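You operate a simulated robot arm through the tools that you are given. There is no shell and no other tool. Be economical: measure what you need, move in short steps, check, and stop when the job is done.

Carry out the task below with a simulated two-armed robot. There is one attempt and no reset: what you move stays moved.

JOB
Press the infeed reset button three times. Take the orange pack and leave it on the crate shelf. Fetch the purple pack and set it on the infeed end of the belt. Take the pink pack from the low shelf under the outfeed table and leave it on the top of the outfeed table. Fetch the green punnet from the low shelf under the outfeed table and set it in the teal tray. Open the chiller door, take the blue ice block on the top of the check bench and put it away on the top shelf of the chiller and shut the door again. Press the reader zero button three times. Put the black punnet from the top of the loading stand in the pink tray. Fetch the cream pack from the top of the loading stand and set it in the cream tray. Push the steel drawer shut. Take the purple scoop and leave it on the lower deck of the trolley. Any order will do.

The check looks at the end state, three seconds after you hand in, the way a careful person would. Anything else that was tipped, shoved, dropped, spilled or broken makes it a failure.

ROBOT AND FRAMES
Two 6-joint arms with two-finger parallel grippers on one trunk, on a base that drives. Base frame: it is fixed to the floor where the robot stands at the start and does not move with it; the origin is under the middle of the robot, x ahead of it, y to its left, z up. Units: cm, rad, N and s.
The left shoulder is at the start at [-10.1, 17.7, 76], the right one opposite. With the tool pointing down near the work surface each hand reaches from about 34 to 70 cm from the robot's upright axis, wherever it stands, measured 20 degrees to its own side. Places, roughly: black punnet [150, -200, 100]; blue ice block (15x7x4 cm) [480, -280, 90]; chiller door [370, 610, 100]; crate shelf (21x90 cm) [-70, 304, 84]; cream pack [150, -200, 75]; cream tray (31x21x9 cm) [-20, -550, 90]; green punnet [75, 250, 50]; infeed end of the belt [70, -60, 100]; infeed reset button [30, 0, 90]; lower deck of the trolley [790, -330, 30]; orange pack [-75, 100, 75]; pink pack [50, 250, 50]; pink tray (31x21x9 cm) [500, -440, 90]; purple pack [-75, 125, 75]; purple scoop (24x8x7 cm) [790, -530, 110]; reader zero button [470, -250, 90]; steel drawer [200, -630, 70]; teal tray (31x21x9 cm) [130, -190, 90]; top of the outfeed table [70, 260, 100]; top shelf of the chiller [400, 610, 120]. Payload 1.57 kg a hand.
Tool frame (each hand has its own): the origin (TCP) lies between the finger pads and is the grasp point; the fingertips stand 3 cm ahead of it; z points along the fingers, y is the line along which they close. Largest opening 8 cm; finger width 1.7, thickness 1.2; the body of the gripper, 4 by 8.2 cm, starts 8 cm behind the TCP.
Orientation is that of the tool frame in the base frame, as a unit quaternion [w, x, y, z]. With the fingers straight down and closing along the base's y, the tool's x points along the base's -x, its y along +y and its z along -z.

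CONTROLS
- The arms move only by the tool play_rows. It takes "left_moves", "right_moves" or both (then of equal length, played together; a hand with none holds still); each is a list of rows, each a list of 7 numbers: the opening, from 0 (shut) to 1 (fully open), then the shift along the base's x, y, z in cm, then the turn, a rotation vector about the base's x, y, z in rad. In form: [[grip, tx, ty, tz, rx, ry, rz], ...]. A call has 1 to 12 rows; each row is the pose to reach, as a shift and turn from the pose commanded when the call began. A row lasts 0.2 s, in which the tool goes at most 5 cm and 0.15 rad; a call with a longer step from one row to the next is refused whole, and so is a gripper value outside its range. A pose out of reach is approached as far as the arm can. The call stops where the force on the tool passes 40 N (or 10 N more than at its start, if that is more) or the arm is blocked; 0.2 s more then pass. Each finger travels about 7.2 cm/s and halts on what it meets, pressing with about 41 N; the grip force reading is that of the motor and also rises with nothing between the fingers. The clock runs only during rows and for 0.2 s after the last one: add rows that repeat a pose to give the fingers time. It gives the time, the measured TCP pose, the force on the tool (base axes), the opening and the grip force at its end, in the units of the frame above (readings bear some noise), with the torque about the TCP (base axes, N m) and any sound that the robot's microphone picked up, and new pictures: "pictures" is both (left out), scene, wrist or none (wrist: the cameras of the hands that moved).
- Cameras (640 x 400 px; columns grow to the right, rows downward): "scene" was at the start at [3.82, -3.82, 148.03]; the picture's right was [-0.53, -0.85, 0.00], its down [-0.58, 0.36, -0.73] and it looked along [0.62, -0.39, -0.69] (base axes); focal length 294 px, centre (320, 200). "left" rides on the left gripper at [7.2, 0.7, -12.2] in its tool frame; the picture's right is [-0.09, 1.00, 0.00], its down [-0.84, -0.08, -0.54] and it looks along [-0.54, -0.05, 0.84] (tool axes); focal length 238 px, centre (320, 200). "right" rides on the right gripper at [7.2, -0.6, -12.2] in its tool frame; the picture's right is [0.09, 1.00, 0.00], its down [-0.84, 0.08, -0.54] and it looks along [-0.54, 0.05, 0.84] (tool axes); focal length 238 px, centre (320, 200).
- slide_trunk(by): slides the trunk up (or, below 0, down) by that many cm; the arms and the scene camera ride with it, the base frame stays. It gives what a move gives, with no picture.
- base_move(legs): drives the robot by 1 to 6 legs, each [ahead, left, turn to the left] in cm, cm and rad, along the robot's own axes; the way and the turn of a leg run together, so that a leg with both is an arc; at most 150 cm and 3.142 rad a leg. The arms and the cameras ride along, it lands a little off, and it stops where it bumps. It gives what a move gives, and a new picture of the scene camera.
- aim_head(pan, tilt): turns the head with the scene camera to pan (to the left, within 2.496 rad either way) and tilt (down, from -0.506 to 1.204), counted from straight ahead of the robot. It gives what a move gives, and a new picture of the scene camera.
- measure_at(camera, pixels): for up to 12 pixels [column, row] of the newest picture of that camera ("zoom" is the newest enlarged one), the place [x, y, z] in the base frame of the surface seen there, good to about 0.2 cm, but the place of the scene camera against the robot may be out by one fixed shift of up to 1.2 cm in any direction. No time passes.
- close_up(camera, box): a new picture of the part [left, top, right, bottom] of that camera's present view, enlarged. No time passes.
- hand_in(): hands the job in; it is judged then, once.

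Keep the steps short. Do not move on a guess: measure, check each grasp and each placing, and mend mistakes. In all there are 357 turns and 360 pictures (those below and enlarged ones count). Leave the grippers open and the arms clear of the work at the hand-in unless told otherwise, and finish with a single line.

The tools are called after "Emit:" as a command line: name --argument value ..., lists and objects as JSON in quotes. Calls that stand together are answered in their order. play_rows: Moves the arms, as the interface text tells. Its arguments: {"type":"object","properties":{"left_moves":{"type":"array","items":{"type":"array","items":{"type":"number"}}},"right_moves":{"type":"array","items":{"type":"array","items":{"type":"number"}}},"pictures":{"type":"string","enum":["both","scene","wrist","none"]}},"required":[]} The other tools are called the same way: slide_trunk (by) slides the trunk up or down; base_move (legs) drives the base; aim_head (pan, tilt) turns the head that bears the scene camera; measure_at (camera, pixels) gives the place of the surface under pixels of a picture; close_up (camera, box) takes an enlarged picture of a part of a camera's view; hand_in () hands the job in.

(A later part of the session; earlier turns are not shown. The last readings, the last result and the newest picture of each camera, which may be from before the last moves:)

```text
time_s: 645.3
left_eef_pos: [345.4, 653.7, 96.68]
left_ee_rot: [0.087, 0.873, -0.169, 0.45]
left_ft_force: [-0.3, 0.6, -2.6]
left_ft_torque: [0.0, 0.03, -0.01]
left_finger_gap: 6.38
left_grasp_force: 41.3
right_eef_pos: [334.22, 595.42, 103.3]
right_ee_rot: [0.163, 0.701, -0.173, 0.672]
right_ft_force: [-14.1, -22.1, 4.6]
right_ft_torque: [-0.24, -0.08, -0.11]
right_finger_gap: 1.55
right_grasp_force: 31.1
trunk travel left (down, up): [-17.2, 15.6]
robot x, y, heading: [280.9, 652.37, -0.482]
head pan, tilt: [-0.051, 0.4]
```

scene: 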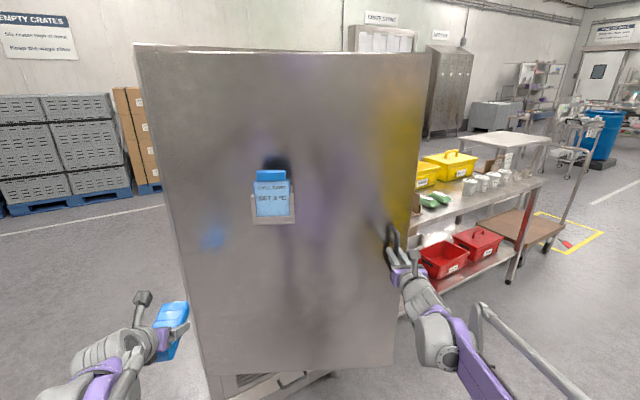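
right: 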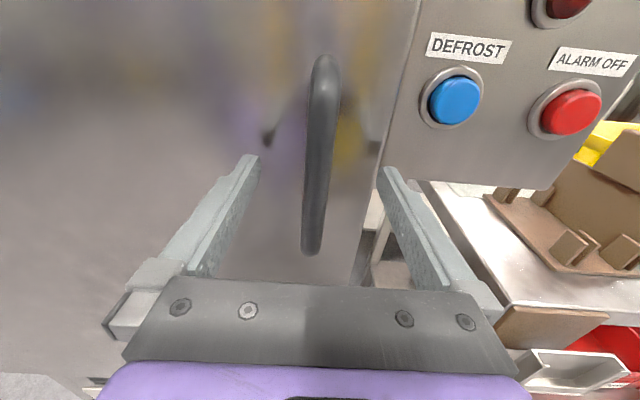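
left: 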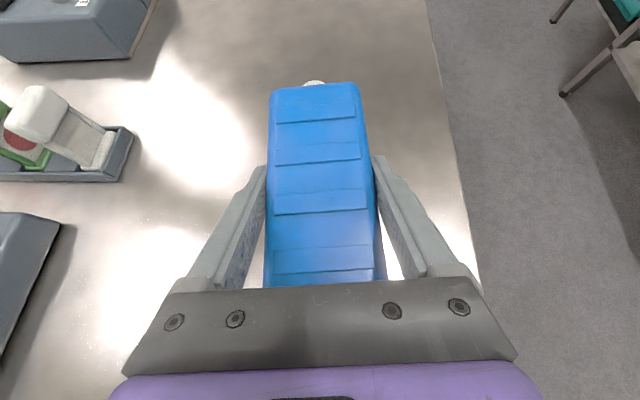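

One more 0.12 step, then release the bar and withdraw the right hand straight back.

Emit:
base_move --legs '[[-4.2, 9.8, -0.12]]'

```text
time_s: 646.8
left_eef_pos: [346.61, 656.37, 96.69]
left_ee_rot: [0.115, 0.86, -0.222, 0.444]
left_ft_force: [0.4, -0.4, -3.0]
left_ft_torque: [0.03, 0.0, -0.04]
left_finger_gap: 6.37
left_grasp_force: 41.2
right_eef_pos: [328.2, 599.71, 103.1]
right_ee_rot: [0.204, 0.69, -0.217, 0.659]
right_ft_force: [-15.6, -19.8, 4.5]
right_ft_torque: [-0.24, -0.1, -0.07]
right_finger_gap: 1.59
right_grasp_force: 31.8
trunk travel left (down, up): [-17.2, 15.6]
robot x, y, heading: [282.07, 662.91, -0.608]
head pan, tilt: [-0.051, 0.4]
```

scene: 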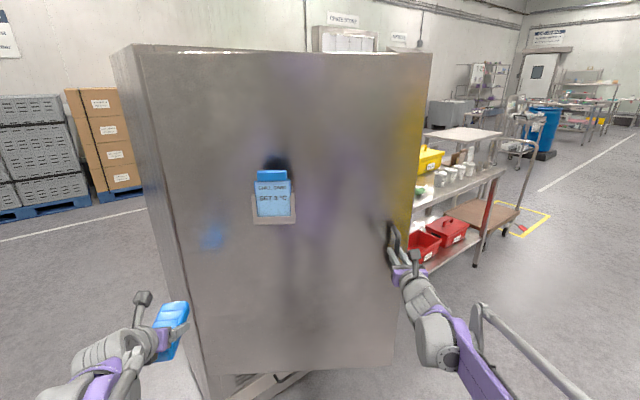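

Emit:
play_rows --right_moves '[[0.5, 0, 0, 0, 0, 0, 0], [1, 0, 0, 0, 0, 0, 0], [1, 0, 0, 0, 0, 0, 0], [1, -2.5, 1.7, 0, 0, 0, 0], [1, -5, 3.4, 0, 0, 0, 0], [1, -8.2, 5.7, 0, 0, 0, 0], [1, -11.5, 8, 0, 0, 0, 0]]' --pictures "scene"

```text
time_s: 648.4
left_eef_pos: [346.6, 656.51, 96.61]
left_ee_rot: [0.115, 0.861, -0.221, 0.444]
left_ft_force: [-0.3, -0.4, -3.0]
left_ft_torque: [0.0, 0.03, 0.0]
left_finger_gap: 6.38
left_grasp_force: 40.7
right_eef_pos: [316.82, 607.86, 102.93]
right_ee_rot: [0.204, 0.69, -0.214, 0.661]
right_ft_force: [-0.2, 0.3, -0.2]
right_ft_torque: [0.0, -0.02, -0.01]
right_finger_gap: 8.0
right_grasp_force: 0.1
trunk travel left (down, up): [-17.2, 15.6]
robot x, y, heading: [282.27, 662.82, -0.606]
head pan, tilt: [-0.051, 0.4]
```

scene: 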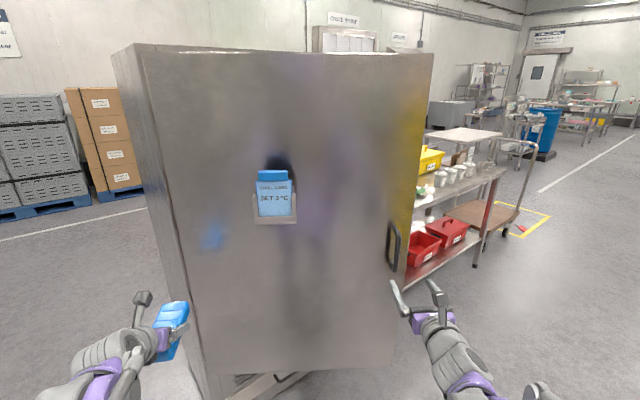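

Door stays open by itself. Now I must bring the left hand inside the door. Retract both hands, turn to face south, pass the door edge, then turn CCW so the left hand enters. First retract.

Emit:
play_rows --left_moves '[[0, -2, 1.4, 0, 0, 0, 0], [0, -4, 2.8, 0, 0, 0, 0], [0, -6.6, 4.6, 0, 0, 0, 0], [0, -8, 5.5, 0, 0, 0, 0]]' --right_moves '[[1, -3, 2, 0, 0, 0, 0], [1, -6, 4, 0, 0, 0, 0], [1, -9, 6, 0, 0, 0, 0], [1, -11.5, 8, 0, 0, 0, 0]]' --pictures "none"

Emit:
base_move --legs '[[-11, 0, 0], [0, 0, -0.965]]'

Emit:
aim_head --pan 0.3 --tilt 0.6

```text
time_s: 649.4
left_eef_pos: [338.78, 662.04, 96.55]
left_ee_rot: [0.115, 0.861, -0.22, 0.445]
left_ft_force: [-0.4, 0.4, -3.3]
left_ft_torque: [0.01, 0.04, -0.03]
left_finger_gap: 6.37
left_grasp_force: 41.3
right_eef_pos: [305.39, 615.62, 103.07]
right_ee_rot: [0.205, 0.689, -0.215, 0.661]
right_ft_force: [-0.8, 0.4, 0.0]
right_ft_torque: [-0.01, -0.03, -0.01]
right_finger_gap: 7.99
right_grasp_force: 0.1
trunk travel left (down, up): [-17.2, 15.6]
robot x, y, heading: [282.4, 662.96, -0.609]
head pan, tilt: [-0.051, 0.4]
```

```text
time_s: 653.1
left_eef_pos: [304.28, 621.87, 96.51]
left_ee_rot: [0.31, 0.658, -0.598, 0.338]
left_ft_force: [-0.1, 0.1, -3.7]
left_ft_torque: [0.0, 0.01, -0.04]
left_finger_gap: 6.36
left_grasp_force: 41.2
right_eef_pos: [246.99, 623.39, 103.09]
right_ee_rot: [-0.49, -0.509, 0.513, -0.487]
right_ft_force: [-0.4, 0.2, 0.6]
right_ft_torque: [0.0, 0.02, 0.0]
right_finger_gap: 8.01
right_grasp_force: 0.0
trunk travel left (down, up): [-17.2, 15.6]
robot x, y, heading: [272.96, 669.23, -1.583]
head pan, tilt: [-0.051, 0.4]
```

scene: 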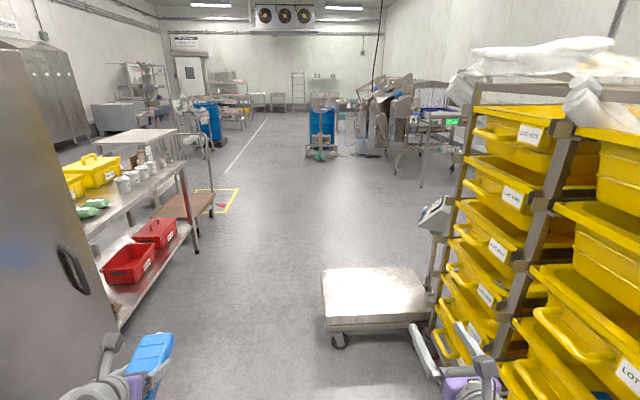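

```text
time_s: 653.9
left_eef_pos: [304.18, 621.81, 96.47]
left_ee_rot: [0.31, 0.657, -0.598, 0.338]
left_ft_force: [0.0, 0.1, -2.9]
left_ft_torque: [0.04, -0.01, 0.0]
left_finger_gap: 6.35
left_grasp_force: 40.7
right_eef_pos: [247.05, 623.38, 103.15]
right_ee_rot: [-0.489, -0.509, 0.513, -0.487]
right_ft_force: [-0.1, 0.1, 0.1]
right_ft_torque: [-0.01, 0.0, 0.01]
right_finger_gap: 7.98
right_grasp_force: 0.1
trunk travel left (down, up): [-17.2, 15.6]
robot x, y, heading: [272.96, 669.33, -1.581]
head pan, tilt: [0.3, 0.6]
```

scene: 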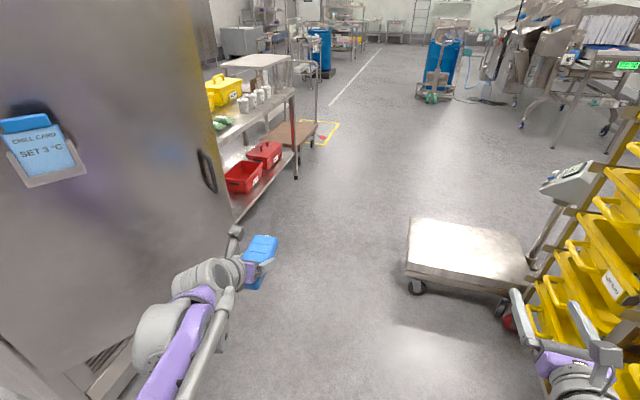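

Emit:
measure_at --camera "scene" --pixels '[[530, 300], [540, 280], [600, 205], [408, 270], [410, 225], [525, 295], [232, 222], [220, 150], [580, 180]]'

```text
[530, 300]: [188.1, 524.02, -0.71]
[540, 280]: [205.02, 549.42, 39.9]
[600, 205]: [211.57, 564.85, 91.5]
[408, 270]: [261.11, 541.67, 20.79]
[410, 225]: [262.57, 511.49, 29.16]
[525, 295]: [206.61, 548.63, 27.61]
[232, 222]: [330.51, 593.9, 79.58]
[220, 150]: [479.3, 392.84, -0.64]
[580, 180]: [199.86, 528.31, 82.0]
```

Clear on both sides (rack edge x≈212, door edge x≈331). Drive south past the door edge to about (287,572).

Emit:
base_move --legs '[[60, 3, 0.01], [37, 11, 0]]'

```text
time_s: 659.4
left_eef_pos: [319.0, 525.08, 96.49]
left_ee_rot: [0.307, 0.662, -0.593, 0.34]
left_ft_force: [0.8, -0.5, -3.2]
left_ft_torque: [0.02, -0.01, 0.0]
left_finger_gap: 6.34
left_grasp_force: 40.9
right_eef_pos: [261.75, 525.83, 103.18]
right_ee_rot: [0.485, 0.514, -0.509, 0.491]
right_ft_force: [0.1, 0.2, 0.7]
right_ft_torque: [-0.02, 0.0, 0.01]
right_finger_gap: 7.98
right_grasp_force: 0.1
trunk travel left (down, up): [-17.2, 15.6]
robot x, y, heading: [286.9, 572.16, -1.566]
head pan, tilt: [0.3, 0.6]
```

scene: 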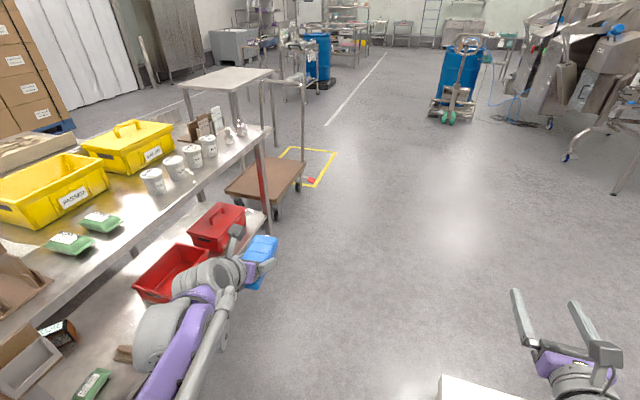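

Turn CCW 1.2 rad so the left hand comes in beyond the door edge.

Emit:
base_move --legs '[[0, 0, 1.2]]'

Emit:
aim_head --pan 0.5 --tilt 0.4

```text
time_s: 662.8
left_eef_pos: [342.32, 584.86, 96.51]
left_ee_rot: [0.06, 0.881, -0.113, 0.455]
left_ft_force: [0.7, -0.5, -2.1]
left_ft_torque: [-0.01, 0.04, -0.01]
left_finger_gap: 6.36
left_grasp_force: 41.1
right_eef_pos: [321.13, 531.68, 103.05]
right_ee_rot: [0.122, 0.711, -0.129, 0.68]
right_ft_force: [-0.5, 0.2, 1.0]
right_ft_torque: [-0.02, 0.01, -0.01]
right_finger_gap: 8.0
right_grasp_force: 0.1
trunk travel left (down, up): [-17.2, 15.6]
robot x, y, heading: [287.46, 572.02, -0.361]
head pan, tilt: [0.3, 0.6]
```

scene: 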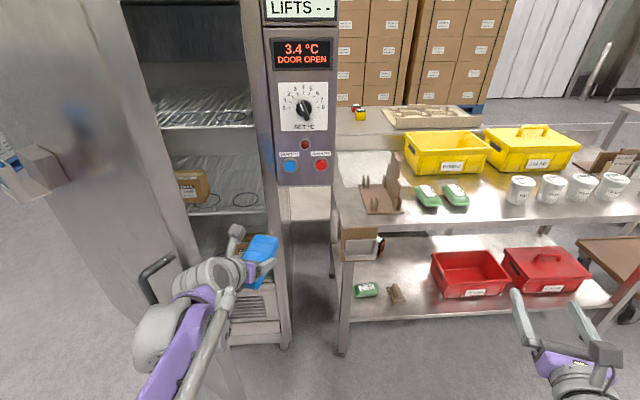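

```text
time_s: 663.5
left_eef_pos: [342.37, 584.93, 96.5]
left_ee_rot: [0.06, 0.881, -0.113, 0.455]
left_ft_force: [0.0, 0.2, -3.2]
left_ft_torque: [-0.02, 0.06, -0.01]
left_finger_gap: 6.37
left_grasp_force: 40.8
right_eef_pos: [321.16, 531.67, 103.12]
right_ee_rot: [0.123, 0.711, -0.13, 0.68]
right_ft_force: [-0.3, -0.2, -1.2]
right_ft_torque: [-0.01, -0.02, 0.01]
right_finger_gap: 8.02
right_grasp_force: 0.1
trunk travel left (down, up): [-17.2, 15.6]
robot x, y, heading: [286.96, 571.55, -0.36]
head pan, tilt: [0.499, 0.4]
```

scene: 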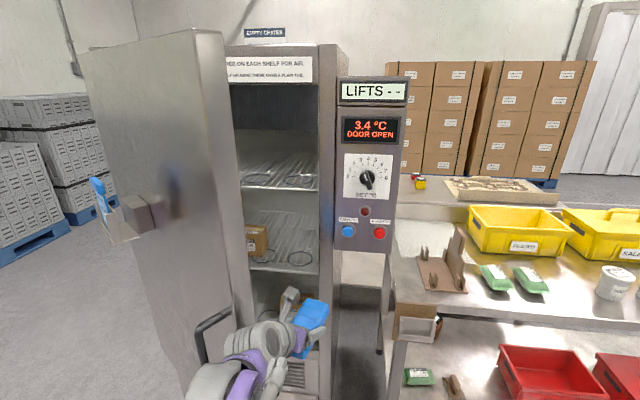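

I can see the shelves. Now push the door open: move the left hand +y gradually.

Emit:
play_rows --left_moves '[[0, 0, 2, 0, 0, 0, 0], [0, 0, 4, 0, 0, 0, 0], [0, 0, 6, 0, 0, 0, 0], [0, 0, 8, 0, 0, 0, 0], [0, 0, 10, 0, 0, 0, 0], [0, 0, 12, 0, 0, 0, 0], [0, 0, 14, 0, 0, 0, 0], [0, 0, 16, 0, 0, 0, 0], [0, 0, 18, 0, 0, 0, 0], [0, 0, 20, 0, 0, 0, 0]]' --pictures "scene"

```text
time_s: 663.8
left_eef_pos: [341.96, 585.32, 96.26]
left_ee_rot: [0.066, 0.882, -0.118, 0.452]
left_ft_force: [-9.6, -15.9, 1.7]
left_ft_torque: [1.68, -0.35, 2.36]
left_finger_gap: 6.35
left_grasp_force: 41.4
right_eef_pos: [321.01, 531.6, 103.08]
right_ee_rot: [0.122, 0.711, -0.13, 0.68]
right_ft_force: [-0.4, 1.3, -0.8]
right_ft_torque: [0.02, 0.01, -0.03]
right_finger_gap: 8.01
right_grasp_force: 0.1
trunk travel left (down, up): [-17.2, 15.6]
robot x, y, heading: [287.09, 571.74, -0.365]
head pan, tilt: [0.499, 0.4]
stopped in row 1 (left hand): the force on the tool passed its limit at 54 N (the readings are from after the stop); the commanded pose is now the measured one
```

scene: 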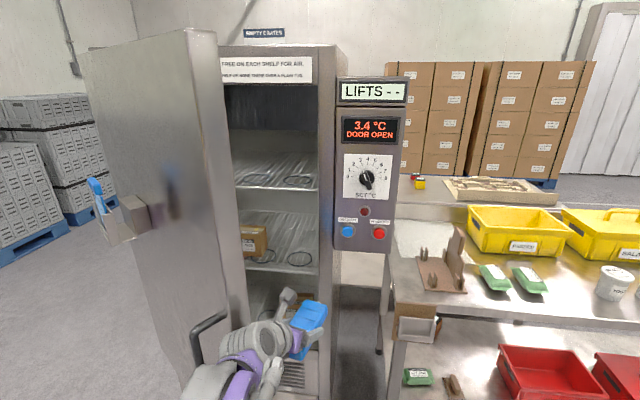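

Contact with the door; push slower.

Emit:
play_rows --left_moves '[[0, 0, 0.4, 0, 0, 0, 0], [0, 0, 0.8, 0, 0, 0, 0], [0, 0, 1.2, 0, 0, 0, 0], [0, 0, 1.6, 0, 0, 0, 0], [0, 0, 2.1, 0, 0, 0, 0], [0, 0, 2.7, 0, 0, 0, 0], [0, 0, 3.3, 0, 0, 0, 0], [0, 0, 4, 0, 0, 0, 0], [0, 0, 4.8, 0, 0, 0, 0], [0, 0, 5.6, 0, 0, 0, 0], [0, 0, 6.4, 0, 0, 0, 0], [0, 0, 7.2, 0, 0, 0, 0]]' --pictures "scene"

```text
time_s: 664.4
left_eef_pos: [341.76, 585.4, 96.08]
left_ee_rot: [0.067, 0.882, -0.12, 0.451]
left_ft_force: [-9.4, -16.4, 2.0]
left_ft_torque: [1.88, -0.3, 2.56]
left_finger_gap: 6.39
left_grasp_force: 40.9
right_eef_pos: [320.84, 531.38, 103.18]
right_ee_rot: [0.122, 0.71, -0.131, 0.681]
right_ft_force: [-0.4, 0.3, 0.6]
right_ft_torque: [-0.01, -0.01, 0.02]
right_finger_gap: 8.02
right_grasp_force: 0.2
trunk travel left (down, up): [-17.2, 15.6]
robot x, y, heading: [287.32, 571.68, -0.367]
head pan, tilt: [0.499, 0.4]
stopped in row 2 (left hand): the force on the tool passed its limit at 44 N (the readings are from after the stop); the commanded pose is now the measured one
```

scene: 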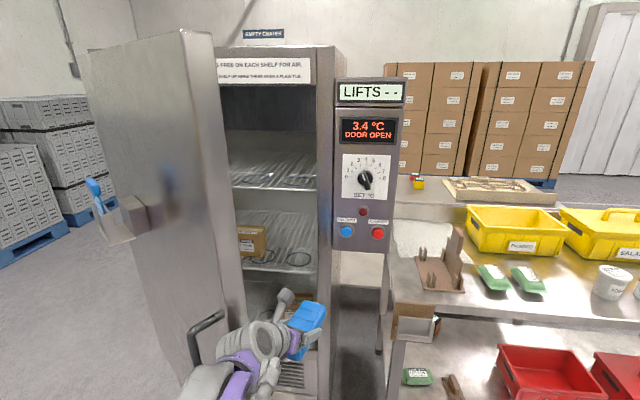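

I'm pushing on the door's thin end face, which won't swing it. Better: stand south facing +y and push the inner face with the right hand. First withdraw the left hand and move the base south-east.

Emit:
play_rows --left_moves '[[0, -1, -3, 0, 0, 0, 0], [0, -3, -6, 0, 0, 0, 0], [0, -6, -9, 0, 0, 0, 0], [0, -9, -12, 0, 0, 0, 0]]' --pictures "none"

Emit:
base_move --legs '[[14, -40, 0], [14, 0, 0], [0, 0, 1.935]]'

Emit:
aim_head --pan -0.3 --tilt 0.5

```text
time_s: 665.4
left_eef_pos: [334.07, 577.67, 96.39]
left_ee_rot: [0.076, 0.881, -0.126, 0.45]
left_ft_force: [0.2, 0.2, -2.5]
left_ft_torque: [0.0, 0.06, 0.03]
left_finger_gap: 6.35
left_grasp_force: 40.9
left hand out of reach, approached as far as the arm can: row 3, 4
right_eef_pos: [321.07, 531.49, 103.16]
right_ee_rot: [0.124, 0.71, -0.131, 0.68]
right_ft_force: [0.7, 0.4, -0.4]
right_ft_torque: [0.03, -0.05, 0.01]
right_finger_gap: 8.01
right_grasp_force: 0.2
trunk travel left (down, up): [-17.2, 15.6]
robot x, y, heading: [287.11, 571.71, -0.366]
head pan, tilt: [0.499, 0.4]
```

```text
time_s: 675.0
left_eef_pos: [275.58, 566.15, 96.38]
left_ee_rot: [-0.334, 0.592, 0.664, 0.312]
left_ft_force: [0.8, -0.4, -3.2]
left_ft_torque: [-0.03, 0.03, 0.0]
left_finger_gap: 6.36
left_grasp_force: 41.1
right_eef_pos: [323.28, 572.02, 103.19]
right_ee_rot: [-0.499, 0.502, 0.52, 0.479]
right_ft_force: [0.0, -0.7, 0.3]
right_ft_torque: [-0.01, 0.0, 0.0]
right_finger_gap: 7.98
right_grasp_force: 0.0
trunk travel left (down, up): [-17.2, 15.6]
robot x, y, heading: [299.18, 525.25, 1.604]
head pan, tilt: [0.499, 0.4]
```

scene: 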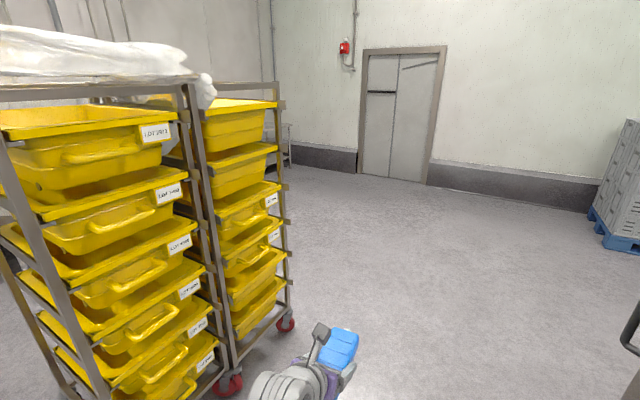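

```text
time_s: 676.2
left_eef_pos: [275.61, 566.29, 96.46]
left_ee_rot: [-0.334, 0.592, 0.664, 0.313]
left_ft_force: [-0.4, -0.1, -3.6]
left_ft_torque: [-0.01, 0.0, -0.02]
left_finger_gap: 6.38
left_grasp_force: 41.2
right_eef_pos: [323.17, 571.85, 103.12]
right_ee_rot: [-0.499, 0.501, 0.52, 0.479]
right_ft_force: [0.3, 0.1, 0.3]
right_ft_torque: [-0.01, 0.01, -0.02]
right_finger_gap: 8.02
right_grasp_force: 0.1
trunk travel left (down, up): [-17.2, 15.6]
robot x, y, heading: [299.4, 525.27, 1.6]
head pan, tilt: [-0.3, 0.499]
```

scene: 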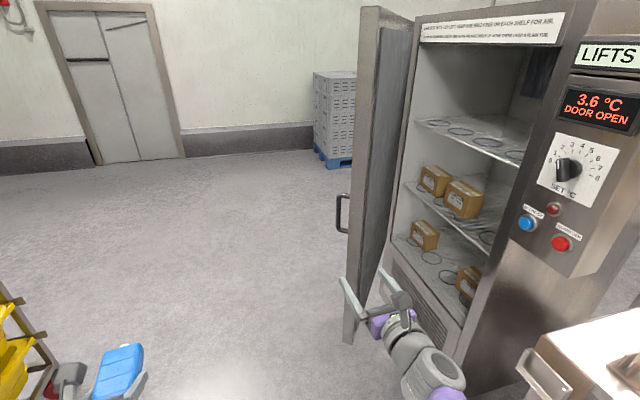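

Emit:
measure_at --camera "scene" --pixels '[[368, 150], [378, 150], [352, 320], [400, 150], [440, 122], [490, 150], [420, 128], [525, 158], [415, 20], [555, 60], [343, 210], [385, 250]]'

Emit:
close_up --camera "scene" --box '[330, 0, 590, 200]'

```text
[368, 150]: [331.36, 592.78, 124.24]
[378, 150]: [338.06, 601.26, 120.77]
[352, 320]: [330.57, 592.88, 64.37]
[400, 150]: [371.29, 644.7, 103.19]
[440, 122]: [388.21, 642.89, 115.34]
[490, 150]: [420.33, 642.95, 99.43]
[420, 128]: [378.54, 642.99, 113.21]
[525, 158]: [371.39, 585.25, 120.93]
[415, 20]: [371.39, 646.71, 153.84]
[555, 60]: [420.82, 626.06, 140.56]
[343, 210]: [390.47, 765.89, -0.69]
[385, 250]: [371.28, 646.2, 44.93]
```

```text
2.00 times, centred on (460, 100) of scene
```

zoom: 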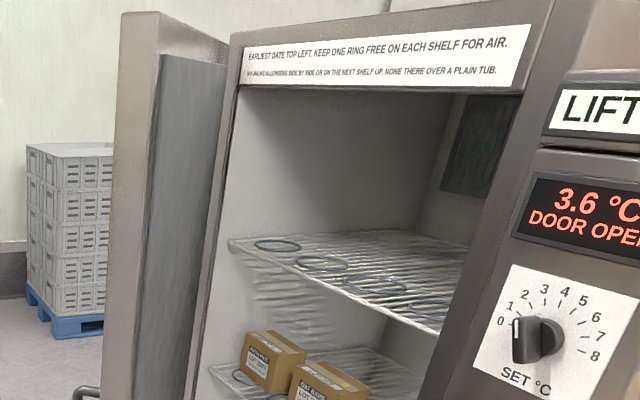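

Close the right fingers, shift the base 20 cm toward +x so the right hand is inside the door.

Emit:
play_rows --right_moves '[[0.6, 0, -1, 0, 0, 0, 0], [0.2, 0, -2, 0, 0, 0, 0], [0, 0, -2, 0, 0, 0, 0], [0, 0, -2, 0, 0, 0, 0]]' --pictures "none"

Emit:
base_move --legs '[[0, -21, -0.03]]'

```text
time_s: 677.2
left_eef_pos: [275.64, 566.14, 96.35]
left_ee_rot: [-0.334, 0.592, 0.664, 0.313]
left_ft_force: [-0.3, 0.9, -2.6]
left_ft_torque: [-0.05, 0.0, 0.01]
left_finger_gap: 6.36
left_grasp_force: 40.9
right_eef_pos: [323.29, 569.93, 103.13]
right_ee_rot: [-0.498, 0.502, 0.52, 0.479]
right_ft_force: [0.9, 0.0, 0.3]
right_ft_torque: [0.01, 0.03, -0.02]
right_finger_gap: 0.0
right_grasp_force: 21.6
trunk travel left (down, up): [-17.2, 15.6]
robot x, y, heading: [299.03, 525.17, 1.598]
head pan, tilt: [-0.3, 0.499]
```

```text
time_s: 679.6
left_eef_pos: [297.32, 567.14, 96.37]
left_ee_rot: [-0.331, 0.6, 0.656, 0.316]
left_ft_force: [0.2, 0.5, -2.3]
left_ft_torque: [-0.01, 0.03, 0.02]
left_finger_gap: 6.35
left_grasp_force: 40.8
right_eef_pos: [344.98, 569.65, 103.12]
right_ee_rot: [-0.492, 0.509, 0.513, 0.485]
right_ft_force: [0.2, -0.3, 0.0]
right_ft_torque: [0.0, -0.03, 0.01]
right_finger_gap: 0.0
right_grasp_force: 20.6
trunk travel left (down, up): [-17.2, 15.6]
robot x, y, heading: [319.36, 525.39, 1.577]
head pan, tilt: [-0.3, 0.499]
```

scene: 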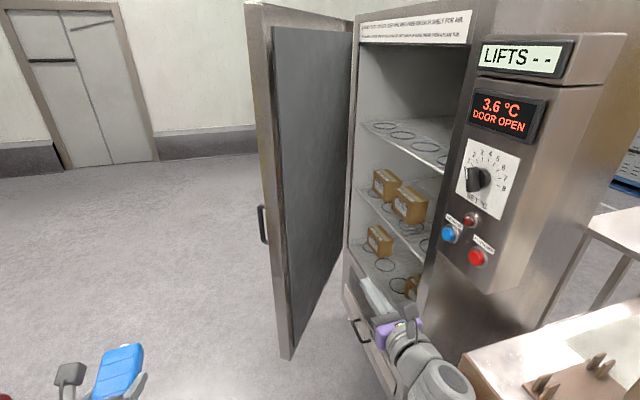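

Push forward (+y) with the right hand onto the inner door face, slowly after contact.

Emit:
play_rows --right_moves '[[0, -0.5, 4, 0, 0, 0, 0], [0, -1, 8, 0, 0, 0, 0], [0, -1.5, 12, 0, 0, 0, 0], [0, -2, 16, 0, 0, 0, 0], [0, -2, 20, 0, 0, 0, 0], [0, -2, 23, 0, 0, 0, 0], [0, -2, 25, 0, 0, 0, 0], [0, -2, 27, 0, 0, 0, 0], [0, -2, 28.5, 0, 0, 0, 0], [0, -2.5, 30, 0, 0, 0, 0], [0, -3, 31.5, 0, 0, 0, 0], [0, -3.5, 33, 0, 0, 0, 0]]' --pictures "scene"

```text
time_s: 682.2
left_eef_pos: [297.26, 567.21, 96.27]
left_ee_rot: [-0.329, 0.601, 0.657, 0.315]
left_ft_force: [0.5, -0.9, -2.7]
left_ft_torque: [-0.04, -0.01, 0.0]
left_finger_gap: 6.38
left_grasp_force: 41.0
right_eef_pos: [341.46, 602.82, 103.1]
right_ee_rot: [-0.492, 0.509, 0.513, 0.485]
right_ft_force: [0.6, -0.8, -0.3]
right_ft_torque: [0.01, -0.02, -0.01]
right_finger_gap: 0.0
right_grasp_force: 21.5
trunk travel left (down, up): [-17.2, 15.6]
robot x, y, heading: [319.63, 525.43, 1.574]
head pan, tilt: [-0.3, 0.499]
```

scene: 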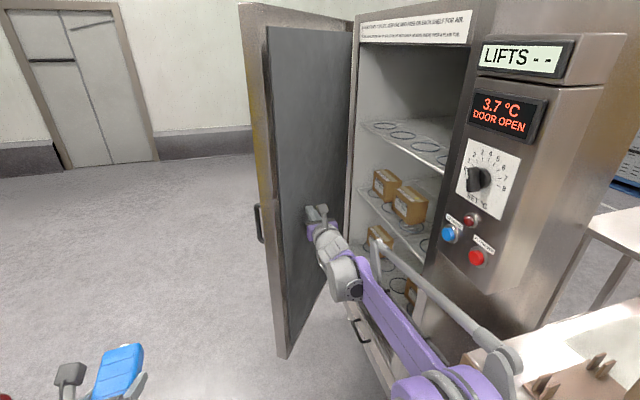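

Door is being pushed. Continue with the arm, then the base in small steps.

Emit:
play_rows --right_moves '[[0, -0.5, 1.5, 0, 0, 0, 0], [0, -1, 3, 0, 0, 0, 0], [0, -1.5, 4.5, 0, 0, 0, 0], [0, -2, 6, 0, 0, 0, 0], [0, -2.5, 7.5, 0, 0, 0, 0], [0, -3, 9, 0, 0, 0, 0], [0, -3.5, 10.5, 0, 0, 0, 0], [0, -4, 12, 0, 0, 0, 0]]' --pictures "none"

Emit:
base_move --legs '[[10, 1, 0]]'

```text
time_s: 684.0
left_eef_pos: [297.31, 567.27, 96.38]
left_ee_rot: [-0.329, 0.601, 0.656, 0.317]
left_ft_force: [0.0, 0.3, -2.8]
left_ft_torque: [-0.06, 0.02, 0.01]
left_finger_gap: 6.37
left_grasp_force: 41.6
right_eef_pos: [338.22, 613.63, 103.13]
right_ee_rot: [-0.494, 0.507, 0.517, 0.482]
right_ft_force: [-0.3, -0.8, -0.4]
right_ft_torque: [-0.02, 0.0, 0.0]
right_finger_gap: 0.0
right_grasp_force: 21.4
right hand out of reach, approached as far as the arm can: row 7, 8
trunk travel left (down, up): [-17.2, 15.6]
robot x, y, heading: [319.71, 525.46, 1.575]
head pan, tilt: [-0.3, 0.499]
```

```text
time_s: 685.1
left_eef_pos: [296.27, 577.34, 96.31]
left_ee_rot: [-0.329, 0.601, 0.656, 0.317]
left_ft_force: [1.0, 0.1, -3.8]
left_ft_torque: [-0.06, 0.02, 0.02]
left_finger_gap: 6.38
left_grasp_force: 40.7
right_eef_pos: [337.41, 623.94, 103.06]
right_ee_rot: [-0.493, 0.508, 0.516, 0.483]
right_ft_force: [-0.2, 0.3, 0.6]
right_ft_torque: [-0.01, -0.01, 0.04]
right_finger_gap: 0.0
right_grasp_force: 21.3
trunk travel left (down, up): [-17.2, 15.6]
robot x, y, heading: [318.89, 535.4, 1.579]
head pan, tilt: [-0.3, 0.499]
```

scene: 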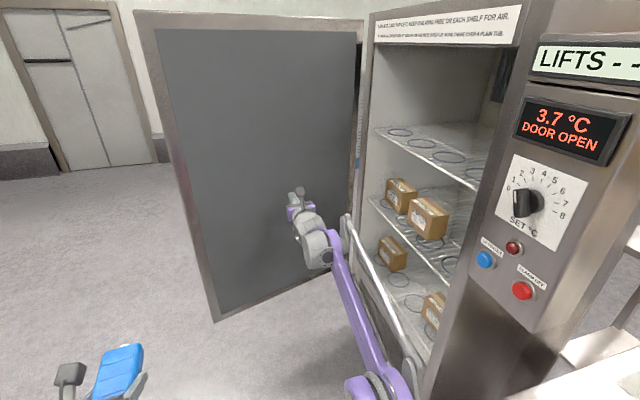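

Works very well. Continue driving ahead 22 cm to swing it past 90°.

Emit:
base_move --legs '[[12, 2, 0], [12, 2, 0]]'

```text
time_s: 687.2
left_eef_pos: [292.14, 601.33, 96.24]
left_ee_rot: [-0.33, 0.6, 0.657, 0.316]
left_ft_force: [0.2, 0.5, -3.8]
left_ft_torque: [-0.03, -0.01, 0.02]
left_finger_gap: 6.33
left_grasp_force: 41.1
right_eef_pos: [333.13, 647.76, 103.03]
right_ee_rot: [-0.493, 0.507, 0.517, 0.482]
right_ft_force: [-0.2, 1.1, 0.3]
right_ft_torque: [0.03, 0.01, 0.04]
right_finger_gap: 0.0
right_grasp_force: 20.9
trunk travel left (down, up): [-17.2, 15.6]
robot x, y, heading: [314.72, 559.6, 1.574]
head pan, tilt: [-0.3, 0.499]
```

scene: 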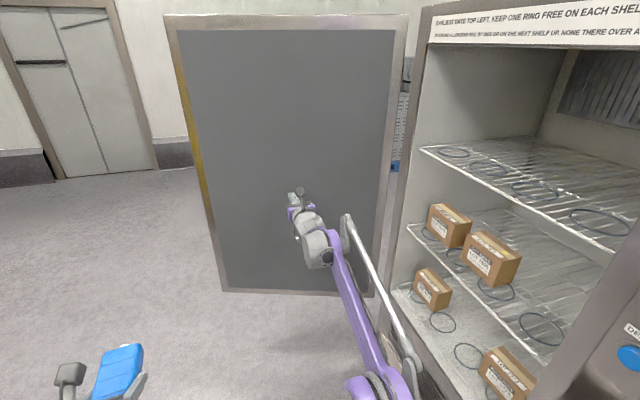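

One more 12 cm, then back away.

Emit:
base_move --legs '[[13, 0, 0], [-45, 0, 0]]'

Emit:
measure_at --camera "scene" --pixels '[[320, 200], [200, 100]]'

```text
time_s: 688.2
left_eef_pos: [292.16, 605.36, 96.6]
left_ee_rot: [-0.331, 0.601, 0.654, 0.318]
left_ft_force: [0.3, 0.0, -3.0]
left_ft_torque: [-0.05, 0.01, -0.01]
left_finger_gap: 6.38
left_grasp_force: 41.3
right_eef_pos: [332.91, 651.36, 103.38]
right_ee_rot: [-0.489, 0.513, 0.519, 0.478]
right_ft_force: [-2.0, -48.2, 0.6]
right_ft_torque: [0.27, 0.02, -0.38]
right_finger_gap: 0.0
right_grasp_force: 21.7
trunk travel left (down, up): [-17.2, 15.6]
robot x, y, heading: [314.71, 563.95, 1.57]
head pan, tilt: [-0.3, 0.499]
stopped in leg 1: the force on the tool passed its limit at 427 N (the readings are from after the stop); the commanded pose is now the measured one
```

scene: 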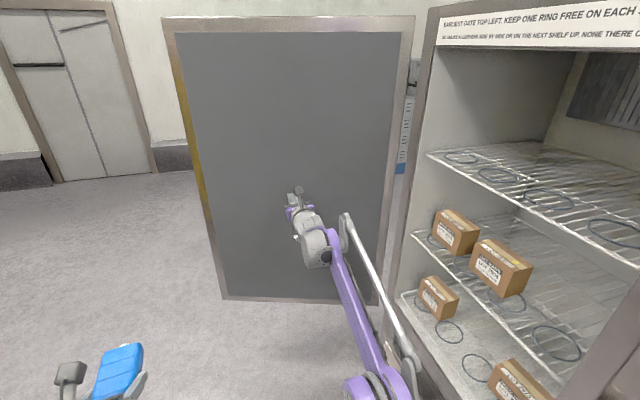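

```text
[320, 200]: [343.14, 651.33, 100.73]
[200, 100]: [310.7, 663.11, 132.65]
```

Door is at its stop (~107°). Back away, retract the right hand.

Emit:
base_move --legs '[[-40, 0, 0]]'

Emit:
play_rows --right_moves '[[0, -1, -4, 0, 0, 0, 0], [0, -1, -8, 0, 0, 0, 0], [0, 0, -12, 0, 0, 0, 0], [0, 1, -16, 0, 0, 0, 0], [0, 2, -20, 0, 0, 0, 0], [0, 3, -24, 0, 0, 0, 0], [0, 4, -28, 0, 0, 0, 0], [0, 5, -32, 0, 0, 0, 0], [0, 6, -36, 0, 0, 0, 0], [0, 7, -40, 0, 0, 0, 0]]' --pictures "none"

Emit:
base_move --legs '[[0, 22, 0], [0, 0, -1.57], [0, 62, 0]]'

Emit:
aim_head --pan 0.15 --tilt 0.3

```text
time_s: 690.7
left_eef_pos: [292.16, 565.25, 96.38]
left_ee_rot: [-0.331, 0.598, 0.658, 0.315]
left_ft_force: [-0.4, -1.3, -3.1]
left_ft_torque: [-0.04, 0.03, -0.01]
left_finger_gap: 6.37
left_grasp_force: 41.2
right_eef_pos: [332.44, 611.6, 102.91]
right_ee_rot: [-0.49, 0.512, 0.523, 0.474]
right_ft_force: [-0.3, -0.1, -0.1]
right_ft_torque: [-0.03, 0.0, 0.01]
right_finger_gap: 0.01
right_grasp_force: 21.0
trunk travel left (down, up): [-17.2, 15.6]
robot x, y, heading: [314.68, 523.43, 1.583]
head pan, tilt: [-0.3, 0.499]
```

scene: 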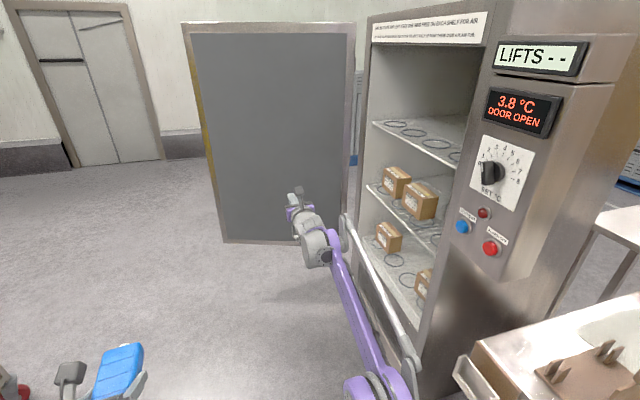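

```text
time_s: 692.9
left_eef_pos: [292.09, 565.11, 96.29]
left_ee_rot: [-0.331, 0.598, 0.658, 0.315]
left_ft_force: [-0.8, -0.6, -2.7]
left_ft_torque: [-0.02, 0.02, -0.01]
left_finger_gap: 6.38
left_grasp_force: 40.6
right_eef_pos: [339.53, 571.34, 102.69]
right_ee_rot: [-0.489, 0.512, 0.523, 0.474]
right_ft_force: [-0.6, 0.6, 0.4]
right_ft_torque: [0.0, -0.02, 0.0]
right_finger_gap: 0.01
right_grasp_force: 21.3
trunk travel left (down, up): [-17.2, 15.6]
robot x, y, heading: [314.94, 523.66, 1.582]
head pan, tilt: [-0.3, 0.499]
```

```text
time_s: 704.8
left_eef_pos: [334.58, 607.6, 96.4]
left_ee_rot: [-0.008, 0.889, 0.036, 0.457]
left_ft_force: [-0.7, -0.8, -3.5]
left_ft_torque: [-0.01, 0.05, 0.02]
left_finger_gap: 6.36
left_grasp_force: 40.8
right_eef_pos: [340.29, 560.04, 102.72]
right_ee_rot: [-0.006, 0.731, 0.002, 0.682]
right_ft_force: [-0.8, 0.5, -0.4]
right_ft_torque: [-0.03, 0.02, -0.01]
right_finger_gap: 0.0
right_grasp_force: 21.4
trunk travel left (down, up): [-17.2, 15.6]
robot x, y, heading: [292.61, 585.15, 0.0]
head pan, tilt: [-0.3, 0.499]
```

scene: 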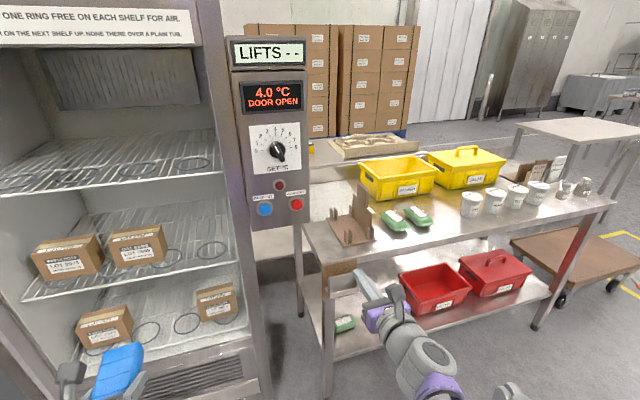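

```text
time_s: 705.7
left_eef_pos: [334.76, 607.58, 96.3]
left_ee_rot: [-0.008, 0.889, 0.036, 0.457]
left_ft_force: [-0.7, -0.2, -2.9]
left_ft_torque: [0.01, 0.03, -0.05]
left_finger_gap: 6.35
left_grasp_force: 40.8
right_eef_pos: [340.55, 560.05, 102.64]
right_ee_rot: [-0.007, 0.732, 0.003, 0.681]
right_ft_force: [-0.3, 0.9, 0.2]
right_ft_torque: [-0.01, 0.03, 0.0]
right_finger_gap: 0.0
right_grasp_force: 21.7
trunk travel left (down, up): [-17.2, 15.6]
robot x, y, heading: [292.87, 585.45, -0.003]
head pan, tilt: [0.15, 0.3]
```

scene: 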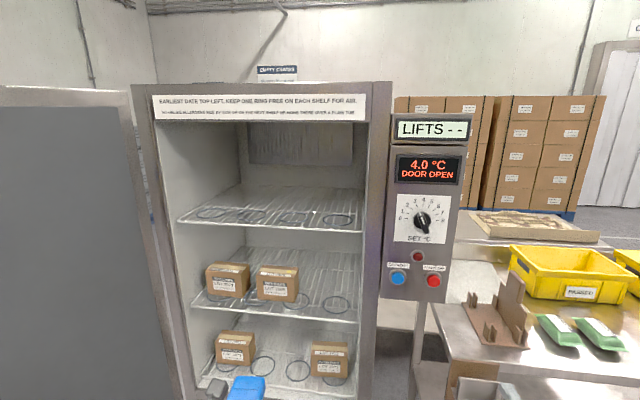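

Emit:
slide_trunk --by 15

Emit:
aim_head --pan 0.1 --tilt 0.45

Emit:
close_up --camera "scene" --box '[100, 60, 420, 260]'

```text
time_s: 707.5
left_eef_pos: [334.7, 607.62, 111.41]
left_ee_rot: [-0.007, 0.889, 0.035, 0.457]
left_ft_force: [-0.7, 0.7, -2.8]
left_ft_torque: [0.02, 0.06, -0.01]
left_finger_gap: 6.37
left_grasp_force: 40.8
right_eef_pos: [340.37, 560.1, 117.77]
right_ee_rot: [-0.006, 0.732, 0.002, 0.681]
right_ft_force: [0.7, 0.2, 0.2]
right_ft_torque: [0.03, 0.0, 0.0]
right_finger_gap: 0.0
right_grasp_force: 21.3
trunk travel left (down, up): [-32.2, 0.6]
robot x, y, heading: [292.89, 585.49, -0.005]
head pan, tilt: [0.15, 0.3]
```

```text
time_s: 708.1
left_eef_pos: [334.62, 607.57, 111.25]
left_ee_rot: [-0.007, 0.888, 0.034, 0.458]
left_ft_force: [-1.0, 0.3, -3.0]
left_ft_torque: [0.02, 0.03, 0.03]
left_finger_gap: 6.36
left_grasp_force: 41.4
right_eef_pos: [340.45, 559.97, 117.63]
right_ee_rot: [-0.006, 0.732, 0.003, 0.681]
right_ft_force: [-0.4, 0.2, 0.0]
right_ft_torque: [-0.01, -0.01, 0.01]
right_finger_gap: 0.01
right_grasp_force: 20.9
trunk travel left (down, up): [-32.2, 0.6]
robot x, y, heading: [292.57, 585.8, -0.002]
head pan, tilt: [0.099, 0.45]
```

scene: 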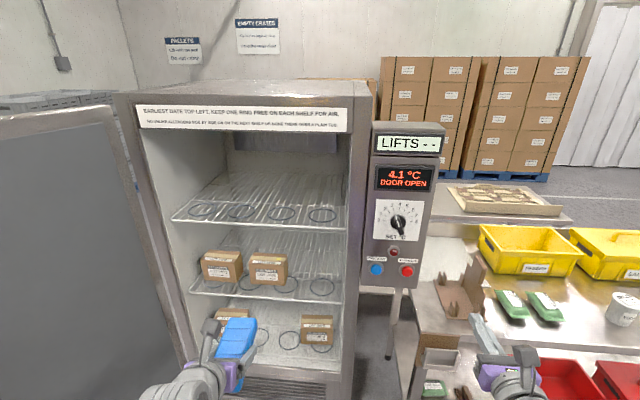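

```text
2.00 times, centred on (260, 160) of scene
```

zoom: 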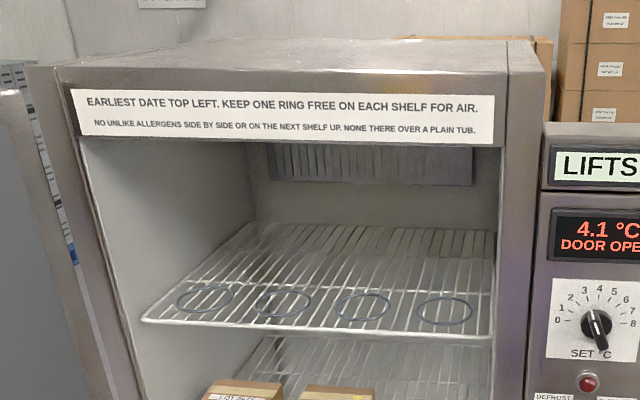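

Emit:
measure_at --camera "zoom" --pixels '[[150, 320], [320, 330], [485, 338], [205, 298], [283, 303], [362, 307], [445, 310], [370, 230], [250, 225], [285, 140], [300, 155], [497, 230]]'

```text
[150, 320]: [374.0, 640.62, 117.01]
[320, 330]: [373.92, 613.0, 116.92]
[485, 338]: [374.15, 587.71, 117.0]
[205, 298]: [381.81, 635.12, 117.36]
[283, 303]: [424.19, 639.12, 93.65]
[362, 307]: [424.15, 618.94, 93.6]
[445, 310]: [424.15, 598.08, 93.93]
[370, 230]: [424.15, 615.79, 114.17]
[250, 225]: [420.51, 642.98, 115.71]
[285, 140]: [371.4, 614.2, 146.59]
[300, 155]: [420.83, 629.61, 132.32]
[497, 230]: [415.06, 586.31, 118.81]
```

Top shelf z≈118, front edge x≈374, opening height to z≈147. Raise the ice to z≈128, then drive the base 18 ahead and 6 left.

Emit:
play_rows --left_moves '[[0, 0, 0, 4, 0, 0, 0], [0, 0, 0, 8, 0, 0, 0], [0, 0, 0, 12, 0, 0, 0], [0, 0, 0, 16, 0, 0, -0.03], [0, 0, 0, 17, 0, 0, -0.06]]' --pictures "none"

Emit:
base_move --legs '[[18, 6.5, 0]]'

Emit:
close_up --camera "left" --box '[0, 0, 640, 400]'

```text
time_s: 709.4
left_eef_pos: [334.87, 607.57, 128.6]
left_ee_rot: [0.007, 0.889, 0.008, 0.458]
left_ft_force: [0.7, -0.1, -3.3]
left_ft_torque: [-0.01, 0.07, -0.02]
left_finger_gap: 6.4
left_grasp_force: 41.1
right_eef_pos: [340.53, 559.96, 117.74]
right_ee_rot: [-0.005, 0.731, 0.002, 0.682]
right_ft_force: [-0.3, 0.3, -0.7]
right_ft_torque: [0.05, -0.02, 0.0]
right_finger_gap: 0.01
right_grasp_force: 21.0
trunk travel left (down, up): [-32.2, 0.6]
robot x, y, heading: [292.44, 585.58, 0.006]
head pan, tilt: [0.099, 0.45]
```

```text
time_s: 710.9
left_eef_pos: [352.78, 613.79, 128.57]
left_ee_rot: [0.007, 0.889, 0.007, 0.457]
left_ft_force: [0.2, 0.3, -2.5]
left_ft_torque: [0.0, 0.04, -0.02]
left_finger_gap: 6.36
left_grasp_force: 41.2
right_eef_pos: [358.31, 566.22, 117.61]
right_ee_rot: [-0.004, 0.732, 0.0, 0.681]
right_ft_force: [0.3, -1.4, 0.0]
right_ft_torque: [-0.01, -0.02, -0.01]
right_finger_gap: 0.0
right_grasp_force: 20.7
trunk travel left (down, up): [-32.2, 0.6]
robot x, y, heading: [310.57, 591.67, -0.008]
head pan, tilt: [0.099, 0.45]
```

scene: 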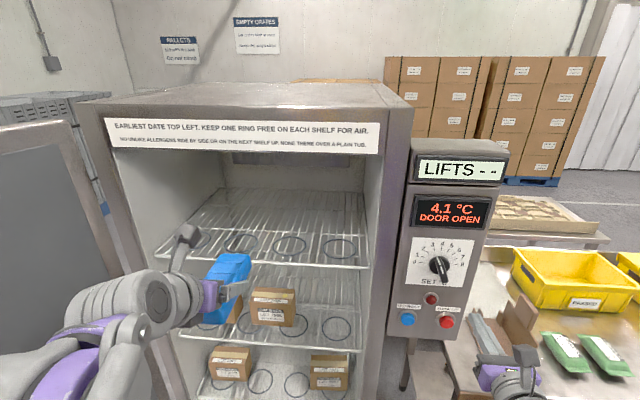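

```text
1.00 times, centred on (320, 200) of left (not enlarged: the box is as wide or as high as the picture)
```

zoom: 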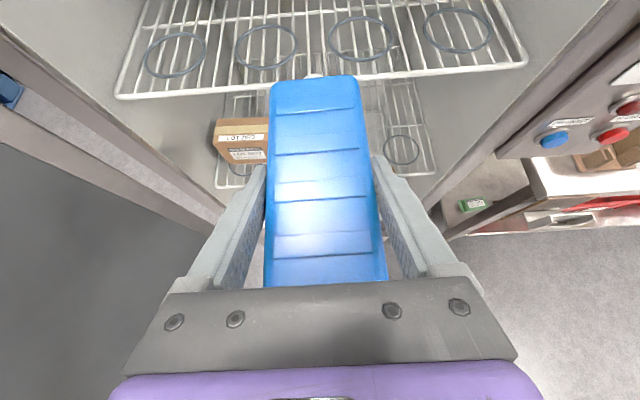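

Emit:
measure_at --camera "zoom" --pixels '[[440, 72], [160, 95], [455, 20], [480, 12], [120, 95], [525, 62], [215, 200], [425, 200]]'

```text
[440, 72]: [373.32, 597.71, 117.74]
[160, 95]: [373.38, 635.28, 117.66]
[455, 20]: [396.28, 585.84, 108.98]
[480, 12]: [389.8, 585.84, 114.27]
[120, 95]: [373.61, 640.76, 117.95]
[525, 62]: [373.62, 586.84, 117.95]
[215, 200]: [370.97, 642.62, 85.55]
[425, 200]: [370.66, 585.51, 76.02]
```

Enter the chiller at z≈125 and move to x≈386.

Emit:
play_rows --left_moves '[[0, 3, 0, -2, 0, 0, 0], [0, 6, 0, -3.5, 0, 0, 0], [0, 10, 0, -3.5, 0, 0, 0], [0, 14, 0, -3.5, 0, 0, 0], [0, 18, 0, -3.5, 0, 0, 0], [0, 22, 0, -3.5, 0, 0, 0], [0, 26, 0, -3.5, 0, 0, 0], [0, 30, 0, -3.5, 0, 0, 0], [0, 33.5, 0, -3.5, 0, 0, 0]]' --pictures "both"

```text
time_s: 712.9
left_eef_pos: [386.41, 613.82, 125.13]
left_ee_rot: [0.007, 0.889, 0.007, 0.457]
left_ft_force: [-0.5, -0.8, -3.4]
left_ft_torque: [0.02, 0.03, 0.0]
left_finger_gap: 6.4
left_grasp_force: 41.2
right_eef_pos: [358.54, 566.29, 117.7]
right_ee_rot: [-0.005, 0.732, 0.001, 0.682]
right_ft_force: [0.2, 0.5, 0.1]
right_ft_torque: [0.03, 0.04, -0.01]
right_finger_gap: 0.0
right_grasp_force: 21.1
trunk travel left (down, up): [-32.2, 0.6]
robot x, y, heading: [310.61, 592.45, -0.007]
head pan, tilt: [0.099, 0.45]
```

scene: 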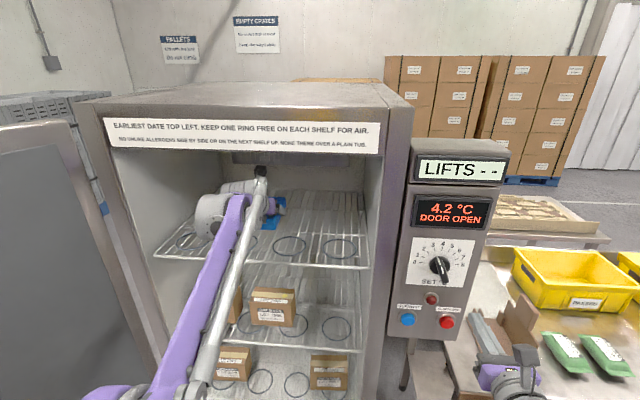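
left: 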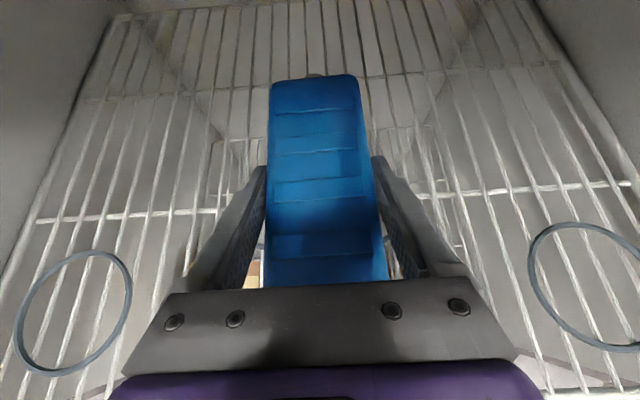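

Emit:
play_rows --left_moves '[[0, 0, 0, -1.5, 0, 0, 0], [0, 0, 0, -3, 0, 0, 0], [0, 0, 0, -3.9, 0, 0, 0], [0, 0, 0, -4.4, 0, 0, 0], [0, 0, 0, -4.7, 0, 0, 0]]' --pictures "none"

```text
time_s: 714.1
left_eef_pos: [386.27, 613.77, 120.54]
left_ee_rot: [0.006, 0.889, 0.007, 0.458]
left_ft_force: [1.3, -0.3, 4.8]
left_ft_torque: [0.21, -0.67, -0.03]
left_finger_gap: 6.37
left_grasp_force: 41.1
right_eef_pos: [358.32, 566.25, 117.75]
right_ee_rot: [-0.004, 0.731, 0.0, 0.682]
right_ft_force: [-0.2, -0.7, -0.9]
right_ft_torque: [0.01, -0.01, 0.0]
right_finger_gap: 0.0
right_grasp_force: 20.6
trunk travel left (down, up): [-32.2, 0.6]
robot x, y, heading: [310.67, 592.0, -0.007]
head pan, tilt: [0.099, 0.45]
```

Contact on the shelf. Release and back out along the tool axis, then level out.

Emit:
play_rows --left_moves '[[0.4, 0, 0, 0, 0, 0, 0], [0.8, 0, 0, 0, 0, 0, 0], [1, 0, 0, 0.1, 0, 0, 0], [1, -2, 0, 1.4, 0, 0, 0], [1, -4.5, 0, 3.1, 0, 0, 0], [1, -8, 0, 4.6, 0, 0, 0], [1, -12, 0, 4.6, 0, 0, 0], [1, -16, 0, 4.6, 0, 0, 0], [1, -20, 0, 4.6, 0, 0, 0], [1, -25, 0, 4.6, 0, 0, 0], [1, -30, 0, 4.6, 0, 0, 0], [1, -35, 0, 4.6, 0, 0, 0]]' --pictures "both"

```text
time_s: 716.7
left_eef_pos: [351.25, 613.95, 125.3]
left_ee_rot: [0.007, 0.889, 0.007, 0.458]
left_ft_force: [-0.4, 0.0, 0.0]
left_ft_torque: [0.03, -0.02, -0.01]
left_finger_gap: 8.01
left_grasp_force: 0.1
right_eef_pos: [358.13, 566.15, 117.71]
right_ee_rot: [-0.004, 0.731, 0.0, 0.682]
right_ft_force: [-0.9, 0.2, 0.1]
right_ft_torque: [0.02, -0.01, 0.04]
right_finger_gap: 0.01
right_grasp_force: 21.1
trunk travel left (down, up): [-32.2, 0.6]
robot x, y, heading: [310.46, 591.69, -0.007]
head pan, tilt: [0.099, 0.45]
```

scene: 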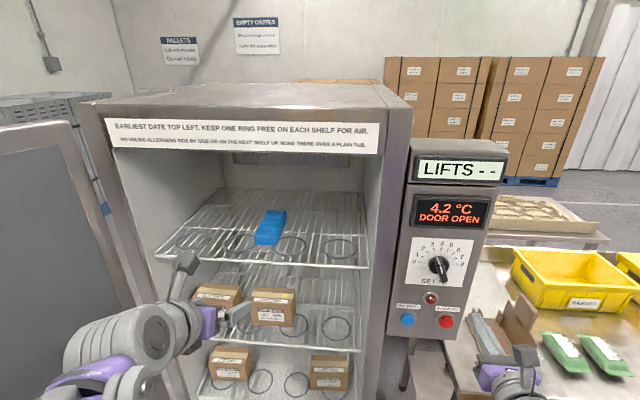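
left: 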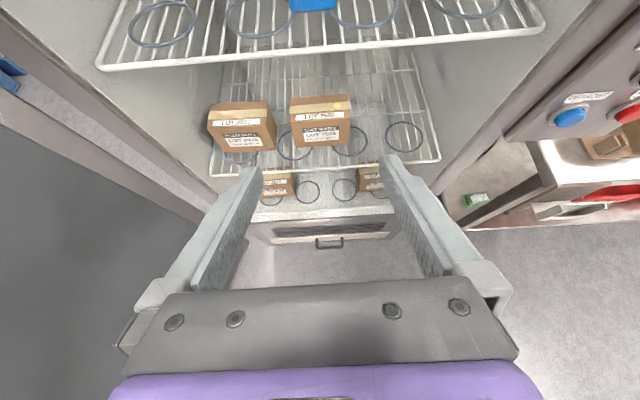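

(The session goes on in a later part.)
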